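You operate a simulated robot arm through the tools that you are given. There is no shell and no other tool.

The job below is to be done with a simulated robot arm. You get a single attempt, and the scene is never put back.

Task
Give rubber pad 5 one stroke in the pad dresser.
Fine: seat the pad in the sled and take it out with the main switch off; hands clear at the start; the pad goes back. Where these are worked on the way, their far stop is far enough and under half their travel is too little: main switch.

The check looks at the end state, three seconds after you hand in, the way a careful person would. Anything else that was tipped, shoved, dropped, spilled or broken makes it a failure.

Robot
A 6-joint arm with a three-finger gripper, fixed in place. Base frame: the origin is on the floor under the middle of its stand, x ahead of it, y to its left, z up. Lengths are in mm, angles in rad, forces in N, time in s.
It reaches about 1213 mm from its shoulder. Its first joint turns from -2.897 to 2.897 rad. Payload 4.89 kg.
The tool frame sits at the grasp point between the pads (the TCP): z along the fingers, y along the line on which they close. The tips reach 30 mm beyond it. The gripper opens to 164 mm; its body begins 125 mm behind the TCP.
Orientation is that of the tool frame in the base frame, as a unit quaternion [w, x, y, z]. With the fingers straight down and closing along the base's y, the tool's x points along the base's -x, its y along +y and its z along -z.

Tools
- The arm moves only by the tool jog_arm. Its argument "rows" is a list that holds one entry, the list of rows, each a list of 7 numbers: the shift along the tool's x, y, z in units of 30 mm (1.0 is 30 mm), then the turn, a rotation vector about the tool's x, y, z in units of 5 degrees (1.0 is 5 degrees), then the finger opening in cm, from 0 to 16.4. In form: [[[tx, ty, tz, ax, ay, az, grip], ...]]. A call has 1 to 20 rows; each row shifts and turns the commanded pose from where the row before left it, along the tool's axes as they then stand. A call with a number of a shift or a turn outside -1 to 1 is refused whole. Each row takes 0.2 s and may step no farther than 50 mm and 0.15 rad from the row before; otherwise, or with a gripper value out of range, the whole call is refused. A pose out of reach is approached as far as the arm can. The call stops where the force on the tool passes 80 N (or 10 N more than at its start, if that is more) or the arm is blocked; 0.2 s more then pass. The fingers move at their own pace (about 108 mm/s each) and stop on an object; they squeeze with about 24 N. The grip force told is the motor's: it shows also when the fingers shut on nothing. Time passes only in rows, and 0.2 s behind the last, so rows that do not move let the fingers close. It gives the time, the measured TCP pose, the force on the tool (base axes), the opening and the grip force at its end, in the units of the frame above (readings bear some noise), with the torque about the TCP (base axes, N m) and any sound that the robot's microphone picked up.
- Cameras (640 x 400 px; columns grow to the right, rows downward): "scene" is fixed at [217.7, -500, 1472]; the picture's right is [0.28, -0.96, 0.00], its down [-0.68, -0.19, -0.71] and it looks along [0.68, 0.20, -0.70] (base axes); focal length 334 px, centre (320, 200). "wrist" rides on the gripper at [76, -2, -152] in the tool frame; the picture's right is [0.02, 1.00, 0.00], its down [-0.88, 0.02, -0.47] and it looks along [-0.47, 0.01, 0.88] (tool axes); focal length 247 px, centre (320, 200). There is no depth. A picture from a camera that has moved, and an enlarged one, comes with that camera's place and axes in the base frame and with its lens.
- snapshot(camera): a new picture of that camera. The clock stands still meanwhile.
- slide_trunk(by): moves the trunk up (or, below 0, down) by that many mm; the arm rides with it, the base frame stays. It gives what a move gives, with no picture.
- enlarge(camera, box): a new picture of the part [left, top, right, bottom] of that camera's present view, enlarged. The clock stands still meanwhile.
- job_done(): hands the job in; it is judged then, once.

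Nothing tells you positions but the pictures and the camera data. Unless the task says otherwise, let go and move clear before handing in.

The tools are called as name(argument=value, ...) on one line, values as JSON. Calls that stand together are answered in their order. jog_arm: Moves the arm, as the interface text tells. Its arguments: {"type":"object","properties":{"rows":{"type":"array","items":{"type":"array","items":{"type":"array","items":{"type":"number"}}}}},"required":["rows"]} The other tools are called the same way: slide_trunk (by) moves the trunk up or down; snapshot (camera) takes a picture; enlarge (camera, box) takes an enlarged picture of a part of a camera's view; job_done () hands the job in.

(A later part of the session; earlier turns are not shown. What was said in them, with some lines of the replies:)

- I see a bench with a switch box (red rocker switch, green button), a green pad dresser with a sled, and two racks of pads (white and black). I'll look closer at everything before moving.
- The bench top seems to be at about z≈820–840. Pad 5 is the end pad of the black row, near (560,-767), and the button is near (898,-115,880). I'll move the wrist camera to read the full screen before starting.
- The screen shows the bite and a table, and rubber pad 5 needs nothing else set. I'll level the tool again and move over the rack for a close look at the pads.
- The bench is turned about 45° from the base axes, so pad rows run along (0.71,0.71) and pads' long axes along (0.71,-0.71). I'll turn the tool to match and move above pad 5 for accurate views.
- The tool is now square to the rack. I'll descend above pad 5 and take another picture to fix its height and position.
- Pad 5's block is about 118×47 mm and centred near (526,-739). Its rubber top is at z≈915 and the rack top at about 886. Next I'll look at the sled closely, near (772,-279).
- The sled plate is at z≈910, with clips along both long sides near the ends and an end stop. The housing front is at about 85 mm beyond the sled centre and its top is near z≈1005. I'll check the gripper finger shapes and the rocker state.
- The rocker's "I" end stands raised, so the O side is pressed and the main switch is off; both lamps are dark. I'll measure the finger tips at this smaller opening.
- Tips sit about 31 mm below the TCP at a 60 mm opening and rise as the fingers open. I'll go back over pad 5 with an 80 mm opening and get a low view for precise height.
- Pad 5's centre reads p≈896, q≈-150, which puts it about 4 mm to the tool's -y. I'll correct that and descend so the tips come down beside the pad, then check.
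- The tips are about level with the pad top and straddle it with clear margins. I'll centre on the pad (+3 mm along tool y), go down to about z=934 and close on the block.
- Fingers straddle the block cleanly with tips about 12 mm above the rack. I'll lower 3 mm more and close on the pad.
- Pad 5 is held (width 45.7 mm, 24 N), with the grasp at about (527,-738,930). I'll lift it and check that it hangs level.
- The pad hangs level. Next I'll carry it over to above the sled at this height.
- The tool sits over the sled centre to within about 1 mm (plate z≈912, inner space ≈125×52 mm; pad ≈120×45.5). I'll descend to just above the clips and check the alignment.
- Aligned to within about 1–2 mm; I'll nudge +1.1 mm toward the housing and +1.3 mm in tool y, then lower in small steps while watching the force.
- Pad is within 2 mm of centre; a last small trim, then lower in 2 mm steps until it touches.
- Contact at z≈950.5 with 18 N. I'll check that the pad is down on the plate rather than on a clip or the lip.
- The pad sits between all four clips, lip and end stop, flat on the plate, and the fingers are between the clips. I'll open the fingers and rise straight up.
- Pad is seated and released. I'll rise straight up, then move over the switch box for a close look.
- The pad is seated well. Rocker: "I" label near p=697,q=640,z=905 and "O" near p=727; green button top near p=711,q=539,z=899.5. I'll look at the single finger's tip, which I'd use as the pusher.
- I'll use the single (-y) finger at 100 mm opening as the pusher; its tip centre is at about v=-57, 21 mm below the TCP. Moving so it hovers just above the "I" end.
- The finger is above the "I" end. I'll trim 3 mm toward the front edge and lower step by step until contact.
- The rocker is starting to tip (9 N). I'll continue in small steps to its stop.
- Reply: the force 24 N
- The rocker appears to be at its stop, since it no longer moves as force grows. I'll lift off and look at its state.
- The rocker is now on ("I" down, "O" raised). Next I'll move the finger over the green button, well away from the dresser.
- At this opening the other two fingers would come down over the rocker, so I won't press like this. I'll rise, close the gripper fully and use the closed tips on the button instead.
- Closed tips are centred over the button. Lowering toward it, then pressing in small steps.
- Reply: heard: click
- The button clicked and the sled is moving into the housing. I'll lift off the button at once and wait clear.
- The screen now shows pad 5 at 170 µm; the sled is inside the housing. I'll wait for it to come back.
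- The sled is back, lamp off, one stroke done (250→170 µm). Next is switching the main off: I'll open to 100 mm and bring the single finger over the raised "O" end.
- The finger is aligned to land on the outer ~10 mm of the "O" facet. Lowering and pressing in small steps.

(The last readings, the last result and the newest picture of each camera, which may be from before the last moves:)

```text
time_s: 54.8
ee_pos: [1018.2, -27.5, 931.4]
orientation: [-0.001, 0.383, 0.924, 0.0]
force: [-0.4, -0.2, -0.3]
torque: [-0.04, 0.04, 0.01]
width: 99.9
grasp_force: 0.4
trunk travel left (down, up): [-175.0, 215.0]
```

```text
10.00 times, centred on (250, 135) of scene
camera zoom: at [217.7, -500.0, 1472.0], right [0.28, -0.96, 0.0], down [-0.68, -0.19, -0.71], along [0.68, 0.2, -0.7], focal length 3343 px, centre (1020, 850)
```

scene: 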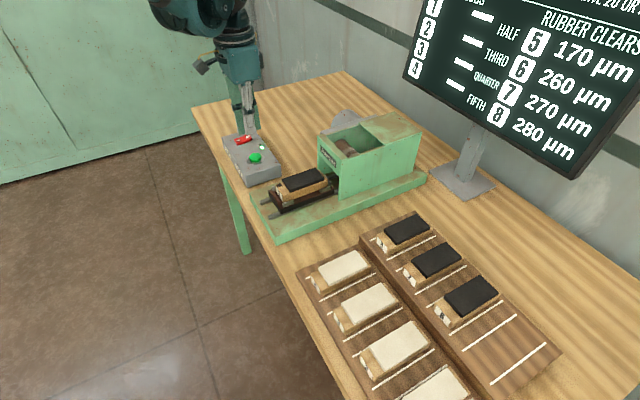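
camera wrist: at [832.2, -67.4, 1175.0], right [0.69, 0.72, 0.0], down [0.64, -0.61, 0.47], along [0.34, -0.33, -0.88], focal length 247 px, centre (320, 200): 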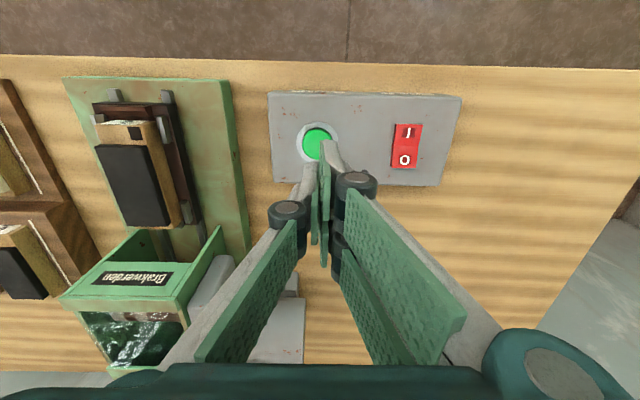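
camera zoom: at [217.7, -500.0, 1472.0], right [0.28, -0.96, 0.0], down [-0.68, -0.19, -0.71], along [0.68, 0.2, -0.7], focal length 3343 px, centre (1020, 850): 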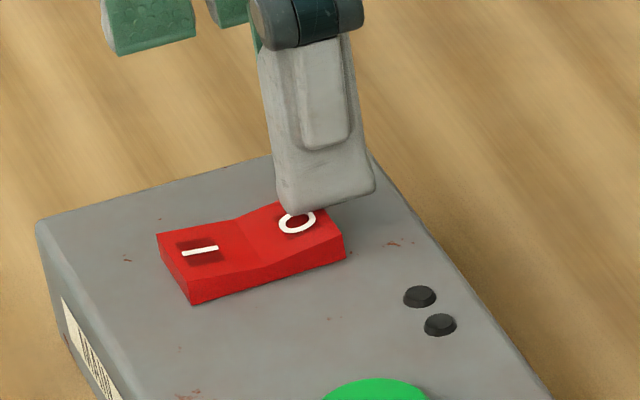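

jog_arm(rows=[[[0, 0, 0.1, 0, 0, 0, 10.0], [0, 0, 0.08, 0, 0, 0, 10.0], [0, 0, 0.05, 0, 0, 0, 10.0], [0, 0, 0, 0, 0, 0, 10.0]]])

enlarge(camera="scene", box=[225, 115, 275, 155])

```text
time_s: 55.8
ee_pos: [1018.2, -27.6, 925.8]
orientation: [0.0, 0.383, 0.924, 0.001]
force: [0.2, -8.6, 19.0]
torque: [-0.76, 0.93, 0.41]
width: 106.1
grasp_force: 6.2
trunk travel left (down, up): [-175.0, 215.0]
```

```text
10.00 times, centred on (250, 135) of scene
camera zoom: at [217.7, -500.0, 1472.0], right [0.28, -0.96, 0.0], down [-0.68, -0.19, -0.71], along [0.68, 0.2, -0.7], focal length 3343 px, centre (1020, 850)
```

zoom: 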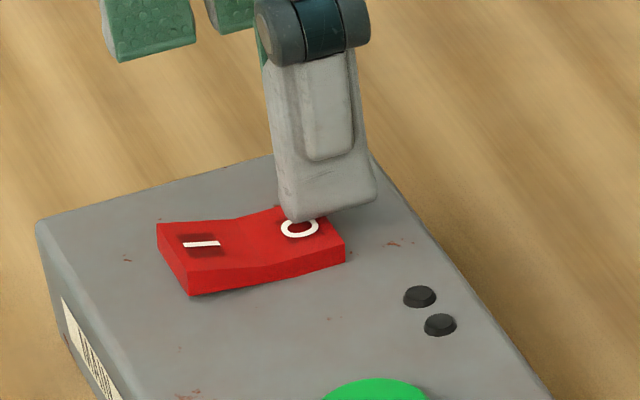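

The rocker has tipped back with "I" raised. I'll lift and confirm.

jog_arm(rows=[[[0, 0, -0.4, 0, 0, 0, 10.0], [0, 0, -1, 0, 0, 0, 10.0], [0, 0, -1, 0, 0, 0, 10.0], [0, 0, -1, 0, 0, 0, 10.0], [0, 0, -1, 0, 0, 0, 10.0], [0, 0, -0.7, 0, 0, 0, 10.0], [0, 0, 0, 0, 0, 0, 10.0]]])

enlarge(camera="scene", box=[232, 128, 264, 148])

snapshot(camera="scene")

```text
time_s: 57.4
ee_pos: [1016.9, -23.9, 1076.7]
orientation: [0.0, 0.383, 0.924, 0.001]
force: [-1.7, 0.2, 0.8]
torque: [-0.02, -0.03, -0.02]
width: 100.1
grasp_force: 0.0
trunk travel left (down, up): [-175.0, 215.0]
```

```text
16.00 times, centred on (248, 138) of scene
camera zoom: at [217.7, -500.0, 1472.0], right [0.28, -0.96, 0.0], down [-0.68, -0.19, -0.71], along [0.68, 0.2, -0.7], focal length 5349 px, centre (1472, 1192)
```

zoom: 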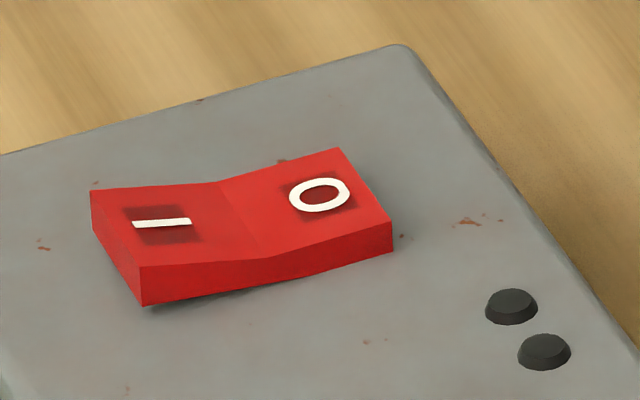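

```text
taken
```

scene: 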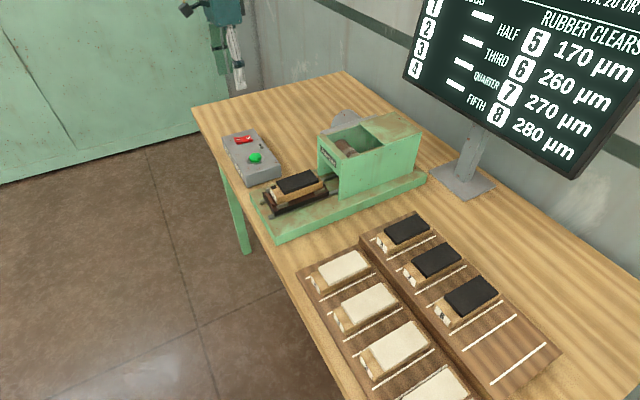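

The main switch is off again, identical to its first state. Now back over the sled to fetch the pad.

jog_arm(rows=[[[-0.03, -0.98, 0, 0, 0, 0, 8.0], [-0.03, -0.98, 0, 0, 0, 0, 7.0], [-0.03, -0.98, 0, 0, 0, 0, 7.0], [-0.03, -0.98, 0, 0, 0, 0, 7.0], [-0.03, -0.98, 0, 0, 0, 0, 7.0], [-0.03, -0.98, 0, 0, 0, 0, 7.0], [-0.03, -0.98, 0, 0, 0, 0, 7.0], [-0.03, -0.98, 0, 0, 0, 0, 7.0], [-0.03, -0.98, 0, 0, 0, 0, 7.0], [-0.03, -0.98, 0, 0, 0, 0, 7.0], [0, -0.98, 0, 0, 0, 0, 7.0], [0, -0.98, 0, 0, 0, 0, 7.0], [0, 0, 0.8, 0, 0, 0, 7.0], [0, 0, 0.7, 0, 0, 0, 7.0], [0, 0, 0, 0, 0, 0, 7.0]]])

enlarge(camera="wrist", box=[220, 40, 420, 270])

enlarge(camera="scene", box=[240, 100, 360, 220])

```text
time_s: 60.6
ee_pos: [775.8, -280.5, 1031.9]
orientation: [0.0, 0.382, 0.924, 0.001]
force: [-0.5, -0.7, 0.4]
torque: [0.04, 0.01, 0.01]
width: 70.0
grasp_force: 0.1
trunk travel left (down, up): [-175.0, 215.0]
```

```text
1.74 times, centred on (320, 155) of wrist
camera zoom: at [720.2, -228.8, 1183.2], right [0.69, 0.72, 0.0], down [0.64, -0.61, 0.47], along [0.34, -0.33, -0.88], focal length 430 px, centre (320, 278)
```

zoom: 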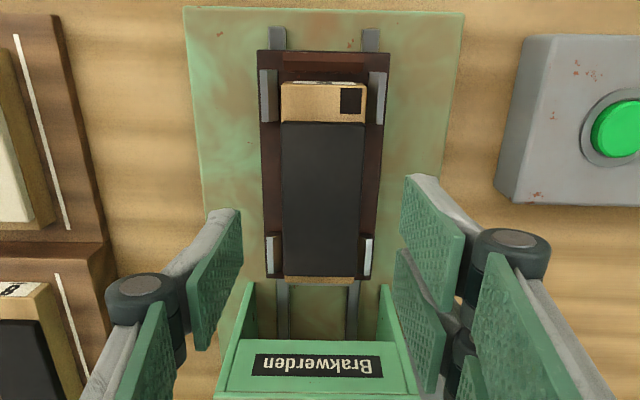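

```text
3.33 times, centred on (300, 160) of scene
camera zoom: at [217.7, -500.0, 1472.0], right [0.28, -0.96, 0.0], down [-0.68, -0.19, -0.71], along [0.68, 0.2, -0.7], focal length 1114 px, centre (387, 333)
```

zoom: 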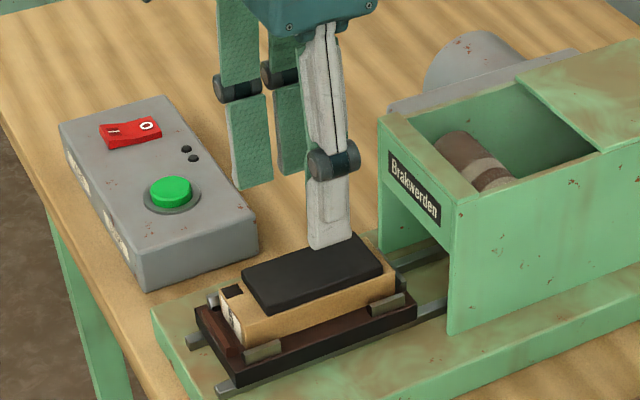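

The pad sits in the sled, shifted about 2 mm against the end stop, now with a dark tally mark on the wood. I'll lower with fingers between the clips.

jog_arm(rows=[[[0.05, 0.027, 0.6, 0, 0, 0, 6.5], [0, 0, 0.8, 0, 0, 0, 6.5], [0, 0, 0.6, 0, 0, 0, 6.5], [0, 0, 0.2, 0, 0, 0, 6.5], [0, 0, 0, 0, 0, 0, 6.5]]])

enlarge(camera="wrist", box=[220, 40, 420, 270])

enlarge(camera="scene", box=[250, 150, 340, 220])

```text
time_s: 61.8
ee_pos: [773.0, -280.9, 968.1]
orientation: [0.0, 0.383, 0.924, 0.001]
force: [-0.6, -0.4, -1.0]
torque: [-0.03, 0.02, -0.02]
width: 65.0
grasp_force: 0.1
trunk travel left (down, up): [-175.0, 215.0]
```

```text
1.74 times, centred on (320, 155) of wrist
camera zoom: at [718.1, -228.9, 1119.6], right [0.69, 0.72, 0.0], down [0.64, -0.61, 0.47], along [0.34, -0.33, -0.88], focal length 430 px, centre (320, 278)
```

zoom: 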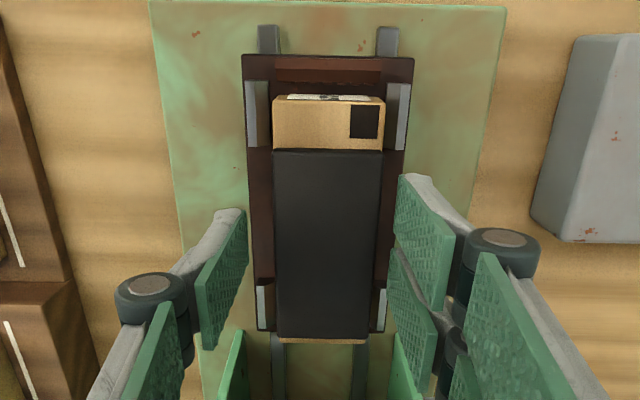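

```text
5.71 times, centred on (295, 185) of scene
camera zoom: at [217.7, -500.0, 1472.0], right [0.28, -0.96, 0.0], down [-0.68, -0.19, -0.71], along [0.68, 0.2, -0.7], focal length 1910 px, centre (463, 286)
```

zoom: 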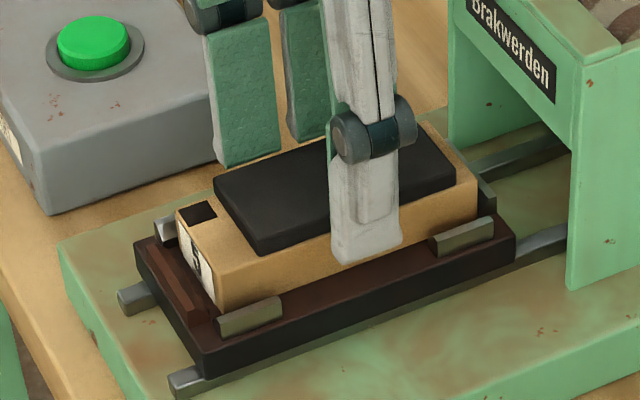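

jog_arm(rows=[[[0, 0.065, 0, 0, 0, 0, 6.5], [0, 0, 0.3, 0, 0, 0, 6.5], [0, 0, 0.23, 0, 0, 0, 6.5], [0, 0, 0, 0, 0, 0, 6.5]]])

enlarge(camera="wrist", box=[220, 40, 420, 270])

enlarge(camera="scene", box=[250, 150, 340, 220])

```text
time_s: 62.8
ee_pos: [773.8, -278.1, 951.4]
orientation: [0.0, 0.383, 0.924, 0.0]
force: [0.0, -0.2, -0.3]
torque: [-0.02, 0.05, 0.04]
width: 64.8
grasp_force: 0.0
trunk travel left (down, up): [-175.0, 215.0]
```

```text
1.74 times, centred on (320, 155) of wrist
camera zoom: at [720.3, -225.7, 1104.0], right [0.69, 0.72, 0.0], down [0.64, -0.61, 0.47], along [0.34, -0.33, -0.88], focal length 430 px, centre (320, 278)
```

zoom: 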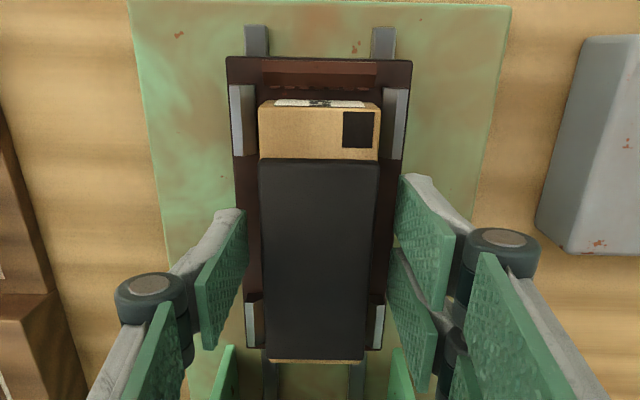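

```text
5.71 times, centred on (295, 185) of scene
camera zoom: at [217.7, -500.0, 1472.0], right [0.28, -0.96, 0.0], down [-0.68, -0.19, -0.71], along [0.68, 0.2, -0.7], focal length 1910 px, centre (463, 286)
```

zoom: 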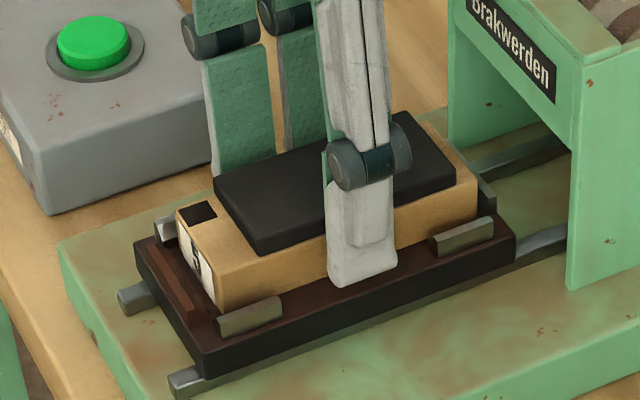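

jog_arm(rows=[[[0, -0.04, 0, 0, 0, 0, 6.0], [0, 0, 0, 0, 0, 0, 5.0], [0, 0, 0, 0, 0, 0, 4.0], [0, 0, 0, 0, 0, 0, 3.5], [0, 0, 0, 0, 0, 0, 3.5]]])

enlarge(camera="wrist", box=[220, 40, 420, 270])

```text
time_s: 64.0
ee_pos: [774.0, -279.9, 952.5]
orientation: [-0.001, 0.383, 0.924, -0.001]
force: [0.5, 0.3, 0.1]
torque: [-0.01, 0.02, -0.01]
width: 45.7
grasp_force: 23.7
trunk travel left (down, up): [-175.0, 215.0]
```

```text
1.74 times, centred on (320, 155) of wrist
camera zoom: at [719.4, -227.1, 1103.6], right [0.69, 0.72, 0.0], down [0.64, -0.61, 0.47], along [0.34, -0.33, -0.88], focal length 430 px, centre (320, 278)
```

zoom: 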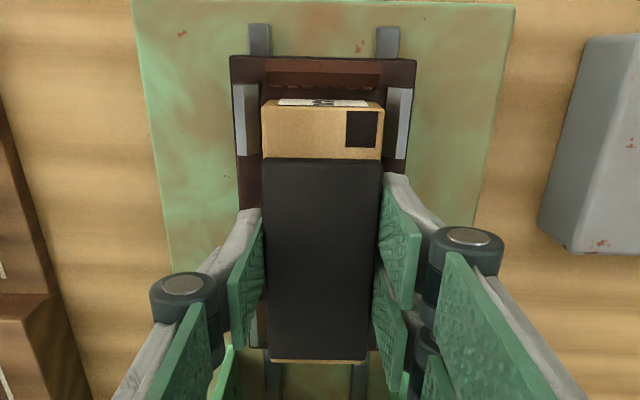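

Held again (45.7 mm). Lifting straight up out of the sled.

jog_arm(rows=[[[0, 0, -0.3, 0, 0, 0, 3.5], [0, 0, -0.5, 0, 0, 0, 3.5], [0, 0, -0.7, 0, 0, 0, 3.5], [0, 0, -1, 0, 0, 0, 3.5], [0, 0, -1, 0, 0, 0, 3.5], [0, 0, -0.8, 0, 0, 0, 3.5], [0, 0, 0, 0, 0, 0, 3.5]]])

enlarge(camera="scene", box=[220, 60, 380, 230])

snapshot(camera="wrist")

```text
time_s: 65.6
ee_pos: [776.6, -278.9, 1080.4]
orientation: [0.0, 0.383, 0.924, 0.0]
force: [-0.1, 0.6, -0.6]
torque: [-0.03, -0.05, 0.0]
width: 45.5
grasp_force: 23.9
trunk travel left (down, up): [-175.0, 215.0]
```

```text
2.35 times, centred on (300, 145) of scene
camera zoom: at [217.7, -500.0, 1472.0], right [0.28, -0.96, 0.0], down [-0.68, -0.19, -0.71], along [0.68, 0.2, -0.7], focal length 787 px, centre (367, 329)
```

zoom: 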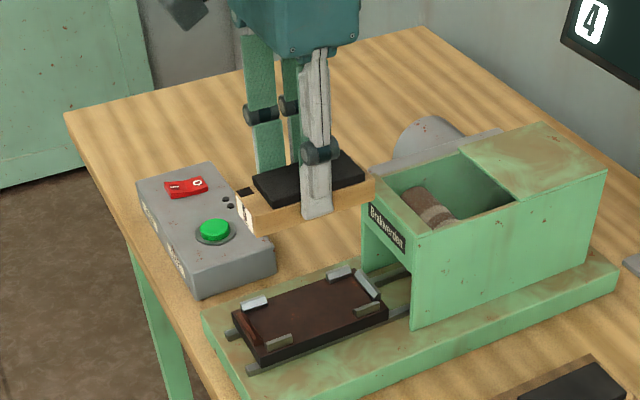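

```text
taken
camera wrist: at [721.4, -227.3, 1232.0], right [0.69, 0.72, 0.0], down [0.64, -0.61, 0.47], along [0.34, -0.33, -0.88], focal length 247 px, centre (320, 200)
```

wrist: 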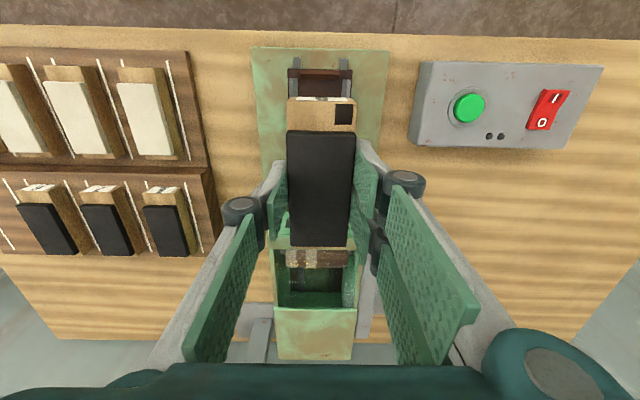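

The pad is out, and the sled is undisturbed. Carrying it back to slot 5.

jog_arm(rows=[[[0, -0.98, 0, 0, 0, 0, 3.5], [0, -0.98, 0, 0, 0, 0, 3.5], [0, -0.98, 0, 0, 0, 0, 3.5], [0, -0.98, 0, 0, 0, 0, 3.5], [0, -0.98, 0, 0, 0, 0, 3.5], [-0.406, -0.98, 0, 0, 0, 0, 3.5], [-0.406, -0.98, 0, 0, 0, 0, 3.5], [-0.406, -0.98, 0, 0, 0, 0, 3.5], [-0.406, -0.98, 0, 0, 0, 0, 3.5], [-0.406, -0.98, 0, 0, 0, 0, 3.5], [-0.406, -0.98, 0, 0, 0, 0, 3.5], [-0.406, -0.98, 0, 0, 0, 0, 3.5], [-0.406, -0.98, 0, 0, 0, 0, 3.5], [-0.406, -0.98, 0, 0, 0, 0, 3.5], [-0.406, -0.98, 0, 0, 0, 0, 3.5], [-0.406, -0.98, 0, 0, 0, 0, 3.5], [-0.406, -0.98, 0, 0, 0, 0, 3.5], [0, 0, 0, 0, 0, 0, 3.5], [0, 0, 0, 0, 0, 0, 3.5]]])

snapshot(camera="wrist")

snapshot(camera="scene")

```text
time_s: 69.6
ee_pos: [523.4, -734.4, 1078.9]
orientation: [0.001, 0.383, 0.924, 0.0]
force: [-0.3, -0.4, -0.7]
torque: [0.07, 0.0, 0.02]
width: 45.7
grasp_force: 23.8
trunk travel left (down, up): [-175.0, 215.0]
```

```text
taken
camera wrist: at [468.8, -682.8, 1230.7], right [0.69, 0.72, 0.0], down [0.64, -0.61, 0.47], along [0.34, -0.33, -0.88], focal length 247 px, centre (320, 200)
```

wrist: 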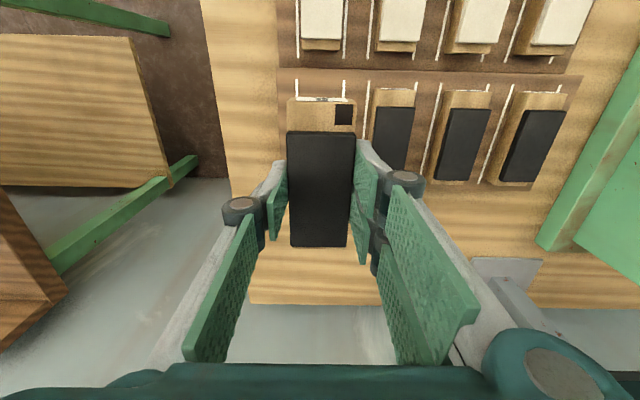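

```text
taken
```

scene: 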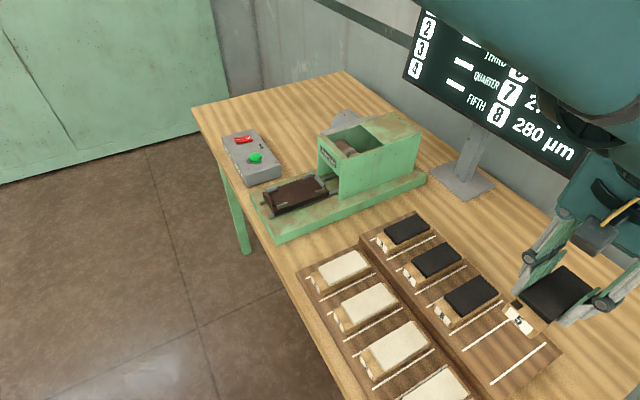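

jog_arm(rows=[[[-0.087, 0, 0.8, 0, 0, 0, 3.5], [0, 0, 1, 0, 0, 0, 3.5], [0, 0, 1, 0, 0, 0, 3.5], [0, 0, 0.7, 0, 0, 0, 3.5], [0, 0, 0.3, 0, 0, 0, 3.5], [0, 0, 0, 0, 0, 0, 3.5]]])

enlarge(camera="wrist", box=[220, 40, 420, 270])

enlarge(camera="scene", box=[450, 280, 590, 390])

```text
time_s: 71.0
ee_pos: [527.9, -737.7, 963.8]
orientation: [0.0, 0.383, 0.924, 0.001]
force: [0.1, 0.0, -1.8]
torque: [0.0, 0.06, -0.03]
width: 45.3
grasp_force: 24.3
trunk travel left (down, up): [-175.0, 215.0]
```

```text
1.74 times, centred on (320, 155) of wrist
camera zoom: at [472.1, -686.1, 1116.6], right [0.69, 0.72, 0.0], down [0.64, -0.61, 0.47], along [0.34, -0.33, -0.88], focal length 430 px, centre (320, 278)
```

zoom: 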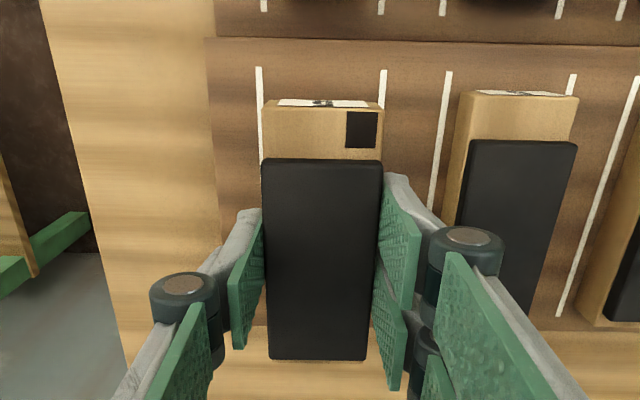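

```text
3.64 times, centred on (520, 335) of scene
camera zoom: at [217.7, -500.0, 1472.0], right [0.28, -0.96, 0.0], down [-0.68, -0.19, -0.71], along [0.68, 0.2, -0.7], focal length 1216 px, centre (-407, -291)
```

zoom: 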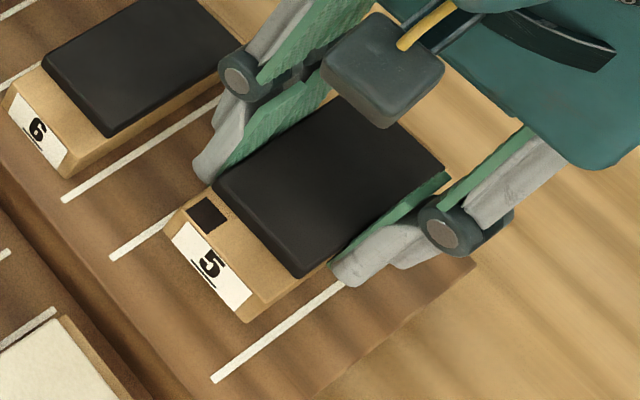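

The pad is about 1 mm right and 1.7 mm too far back relative to its slot. I'll trim that and lower close to the rack.

jog_arm(rows=[[[0.055, -0.03, 0.2, 0, 0, 0, 3.5], [0, 0, 0.3, 0, 0, 0, 3.5], [0, 0, 0.2, 0, 0, 0, 3.5], [0, 0, 0, 0, 0, 0, 3.5]]])

enlarge(camera="wrist", box=[220, 40, 420, 270])

enlarge(camera="scene", box=[450, 290, 590, 390])

```text
time_s: 72.0
ee_pos: [524.4, -738.2, 945.1]
orientation: [-0.001, 0.383, 0.924, 0.0]
force: [-0.5, 0.7, -0.5]
torque: [0.02, 0.01, 0.01]
width: 45.6
grasp_force: 24.0
trunk travel left (down, up): [-175.0, 215.0]
```

```text
1.74 times, centred on (320, 155) of wrist
camera zoom: at [469.5, -684.7, 1095.8], right [0.69, 0.72, 0.0], down [0.64, -0.61, 0.47], along [0.34, -0.33, -0.88], focal length 430 px, centre (320, 278)
```

zoom: 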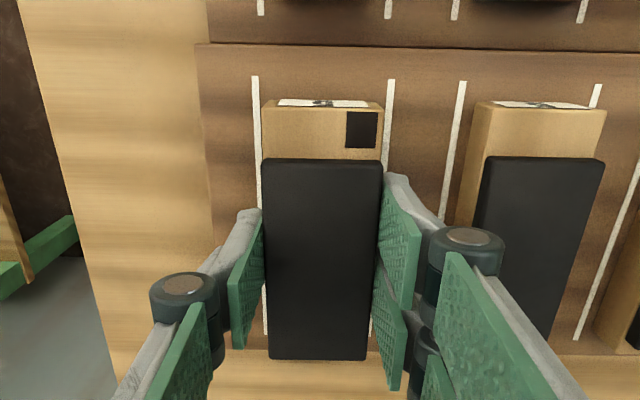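

```text
4.00 times, centred on (520, 340) of scene
camera zoom: at [217.7, -500.0, 1472.0], right [0.28, -0.96, 0.0], down [-0.68, -0.19, -0.71], along [0.68, 0.2, -0.7], focal length 1337 px, centre (-480, -360)
```

zoom: 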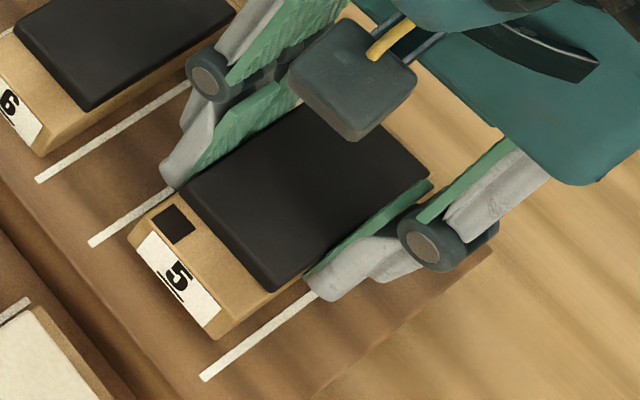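

jog_arm(rows=[[[-0.03, 0, 0.13, 0, 0, 0, 3.5], [0, 0, 0.13, 0, 0, 0, 3.5], [0, 0, 0, 0, 0, 0, 3.5]]])

enlarge(camera="wrist", box=[220, 40, 420, 270])

```text
time_s: 72.8
ee_pos: [525.2, -738.6, 936.7]
orientation: [0.0, 0.383, 0.924, 0.0]
force: [0.4, 0.4, -1.5]
torque: [0.0, -0.01, 0.0]
width: 45.7
grasp_force: 23.7
trunk travel left (down, up): [-175.0, 215.0]
```

```text
1.74 times, centred on (320, 155) of wrist
camera zoom: at [470.4, -686.5, 1088.1], right [0.69, 0.72, 0.0], down [0.64, -0.61, 0.47], along [0.34, -0.33, -0.88], focal length 430 px, centre (320, 278)
```

zoom: 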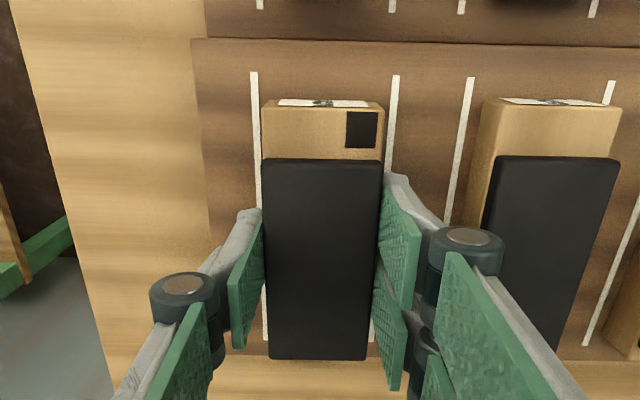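

jog_arm(rows=[[[0, 0, 0.1, 0, 0, 0, 3.5], [0, 0, 0.05, 0, 0, 0, 3.5], [0, 0, 0, 0, 0, 0, 3.5]]])

```text
time_s: 73.6
ee_pos: [524.6, -738.4, 932.0]
orientation: [0.0, 0.383, 0.924, 0.001]
force: [0.3, -0.4, -1.4]
torque: [0.02, 0.0, 0.0]
width: 45.7
grasp_force: 24.0
trunk travel left (down, up): [-175.0, 215.0]
```

jog_arm(rows=[[[0, 0, 0.05, 0, 0, 0, 3.5], [0, 0, 0, 0, 0, 0, 3.5]]])

```text
time_s: 74.2
ee_pos: [524.3, -738.8, 931.8]
orientation: [-0.001, 0.383, 0.924, 0.0]
force: [-0.2, 4.1, 14.2]
torque: [0.31, 0.07, -0.03]
width: 45.6
grasp_force: 24.1
trunk travel left (down, up): [-175.0, 215.0]
```

Contact with the rack (14 N) at z≈931, as expected. I'll check the placement before releasing.

enlarge(camera="wrist", box=[220, 40, 420, 270])

enlarge(camera="scene", box=[450, 290, 590, 390])

```text
1.74 times, centred on (320, 155) of wrist
camera zoom: at [469.7, -686.1, 1083.6], right [0.69, 0.72, 0.0], down [0.64, -0.61, 0.47], along [0.34, -0.33, -0.88], focal length 430 px, centre (320, 278)
```

zoom: 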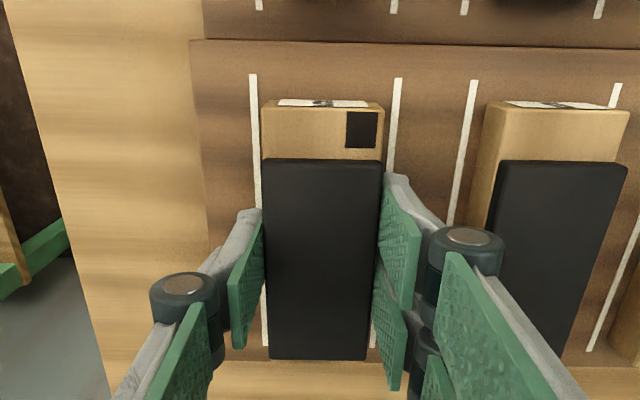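

```text
4.00 times, centred on (520, 340) of scene
camera zoom: at [217.7, -500.0, 1472.0], right [0.28, -0.96, 0.0], down [-0.68, -0.19, -0.71], along [0.68, 0.2, -0.7], focal length 1337 px, centre (-480, -360)
```

zoom: 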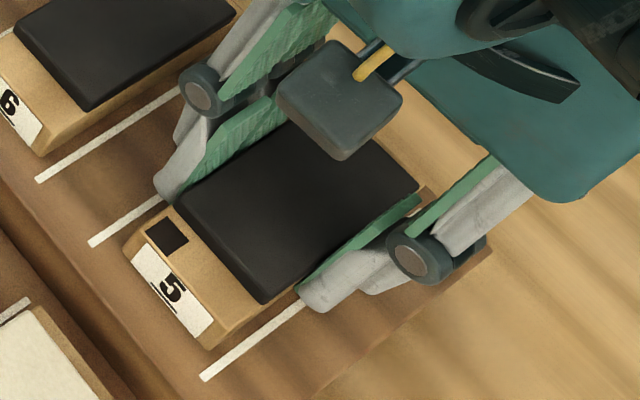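

The placement matches its original spot to within about 1–2 mm, inside the white lines. Releasing and rising.

jog_arm(rows=[[[0, 0, 0, 0, 0, 0, 5.0], [0, 0, 0, 0, 0, 0, 6.0], [0, 0, 0, 0, 0, 0, 7.0], [0, 0, 0, 0, 0, 0, 7.0], [0, 0, -0.3, 0, 0, 0, 7.0], [0, 0, -0.7, 0, 0, 0, 7.0], [0, 0, -1, 0, 0, 0, 7.0], [0, 0, -1, 0, 0, 0, 7.0], [0, 0, -1, 0, 0, 0, 7.0], [0, 0, -1, 0, 0, 0, 7.0], [0, 0, 0, 0, 0, 0, 7.0]]])

enlarge(camera="wrist", box=[240, 40, 440, 210])

snapshot(camera="scene")

```text
time_s: 76.6
ee_pos: [524.7, -737.3, 1082.0]
orientation: [0.0, 0.383, 0.924, 0.0]
force: [-0.8, 0.1, -0.1]
torque: [-0.05, -0.05, -0.01]
width: 70.4
grasp_force: 0.0
trunk travel left (down, up): [-175.0, 215.0]
```

```text
2.35 times, centred on (340, 125) of wrist
camera zoom: at [469.7, -685.2, 1233.8], right [0.69, 0.72, 0.0], down [0.64, -0.61, 0.47], along [0.34, -0.33, -0.88], focal length 581 px, centre (273, 376)
```

zoom: 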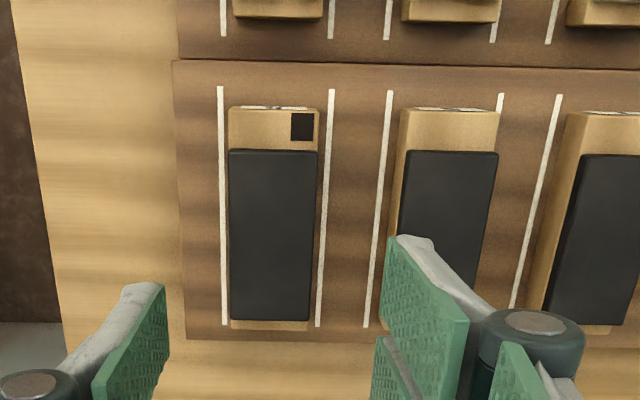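

```text
taken
```

scene: 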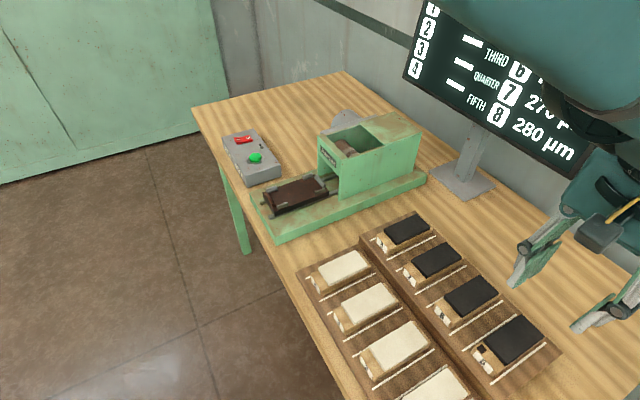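

The pad is back in its slot, straight between the lines. I'll raise and withdraw the arm to near its starting place and take a final look.

jog_arm(rows=[[[0, 0, -1, 0, 0, 0, 10.0], [0, 0, -1, 0, 0, 0, 12.0], [0, 0, -1, 0, 0, 0, 14.0], [0, 0, -0.9, 0, 0, 0, 16.4], [0.9, 0.9, 0, 0, 0, 0, 16.4], [0.9, 0.9, 0, 0, 0, 0, 16.4], [0.9, 0.9, 0, 0, 0, 0, 16.4], [0.9, 0.9, 0, 0, 0, 0, 16.4], [0.9, 0.9, 0, 0, 0, 0, 16.4], [0.9, 0.9, 0, 0, 0, 0, 16.4], [0.9, 0.9, 0, 0, 0, 0, 16.4], [0.9, 0.9, 0, 0, 0, 0, 16.4], [0.9, 0.9, 0, 0, 0, 0, 16.4], [0.9, 0.9, 0, 0, 0, 0, 16.4], [0, 0, 0, 0, 0, 0, 16.4]]])

snapshot(camera="scene")

enlarge(camera="scene", box=[200, 90, 440, 250])

enlarge(camera="scene", box=[290, 200, 570, 400])

snapshot(camera="wrist")

```text
time_s: 79.8
ee_pos: [525.5, -353.8, 1198.6]
orientation: [0.0, 0.382, 0.924, 0.0]
force: [0.1, 0.4, -0.8]
torque: [-0.04, -0.06, -0.01]
width: 164.3
grasp_force: 0.0
trunk travel left (down, up): [-175.0, 215.0]
```

```text
taken
```

scene: 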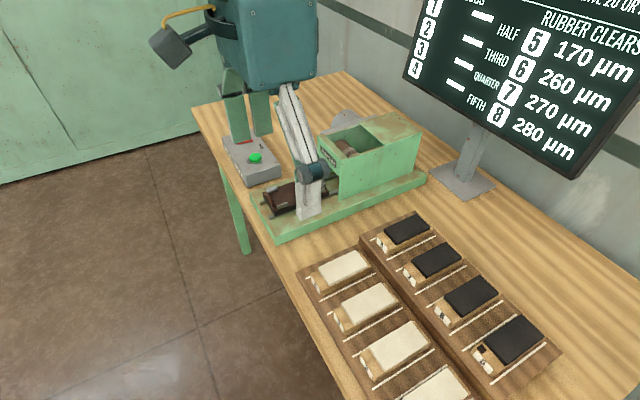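

```text
2.50 times, centred on (320, 170) of scene
camera zoom: at [217.7, -500.0, 1472.0], right [0.28, -0.96, 0.0], down [-0.68, -0.19, -0.71], along [0.68, 0.2, -0.7], focal length 836 px, centre (320, 275)
```

zoom: 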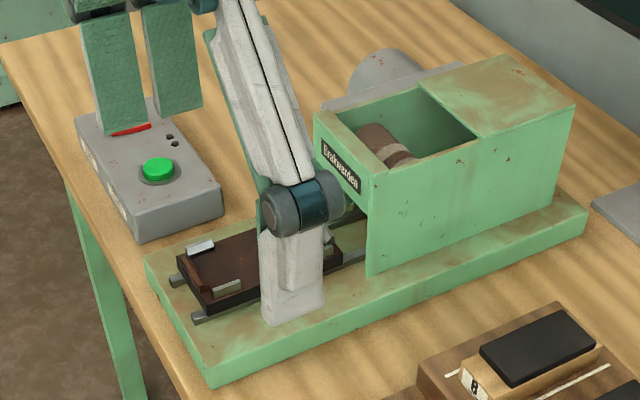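

```text
2.00 times, centred on (430, 300) of scene
camera zoom: at [217.7, -500.0, 1472.0], right [0.28, -0.96, 0.0], down [-0.68, -0.19, -0.71], along [0.68, 0.2, -0.7], focal length 669 px, centre (100, 0)
```

zoom: 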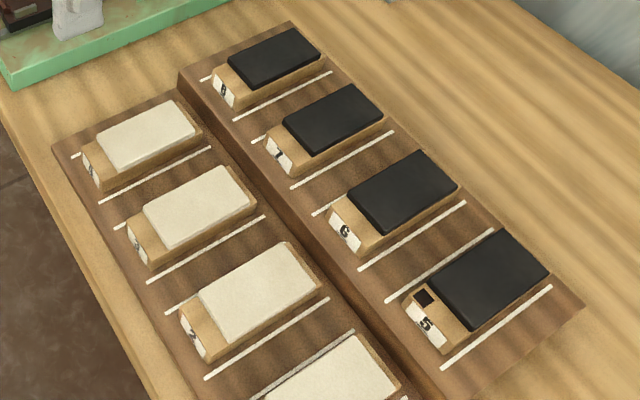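

```text
taken
camera wrist: at [470.4, -302.7, 1352.0], right [0.69, 0.72, 0.0], down [0.64, -0.61, 0.47], along [0.34, -0.33, -0.88], focal length 247 px, centre (320, 200)
```

wrist: 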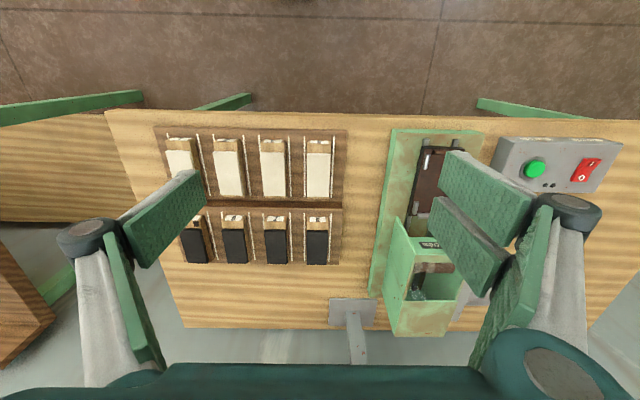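

Everything is in order: pad 5 is back in its slot and reads 170 µm after one stroke, the main switch is off, and the sled is home and empty. The other pads are untouched and the gripper is open and clear, so I'm handing in.

job_done()

```text
The job is handed in.
```

Rubber pad 5 got its one stroke in the dresser and is back in its rack slot. I've handed the job in, but no verdict has come back yet.

- **Stroke:** I pressed START once, with the gripper over the switch box and clear of the dresser. The sled went in and came back out by itself. The screen went from 250 µm to 170 µm for pad 5, and a black square appeared on its wooden block.
- **Main switch:** It was off when I seated the pad and off again before I took it out. It went fully over each time and ended looking as it did at the start.
- **Pad position:** Pad 5 sits straight between its white lines, within about 2 mm of where it was.
- **Everything else:** The sled is back out and empty. The final pictures show no other pads moved and nothing tipped or dropped. The gripper is open and well above the bench.
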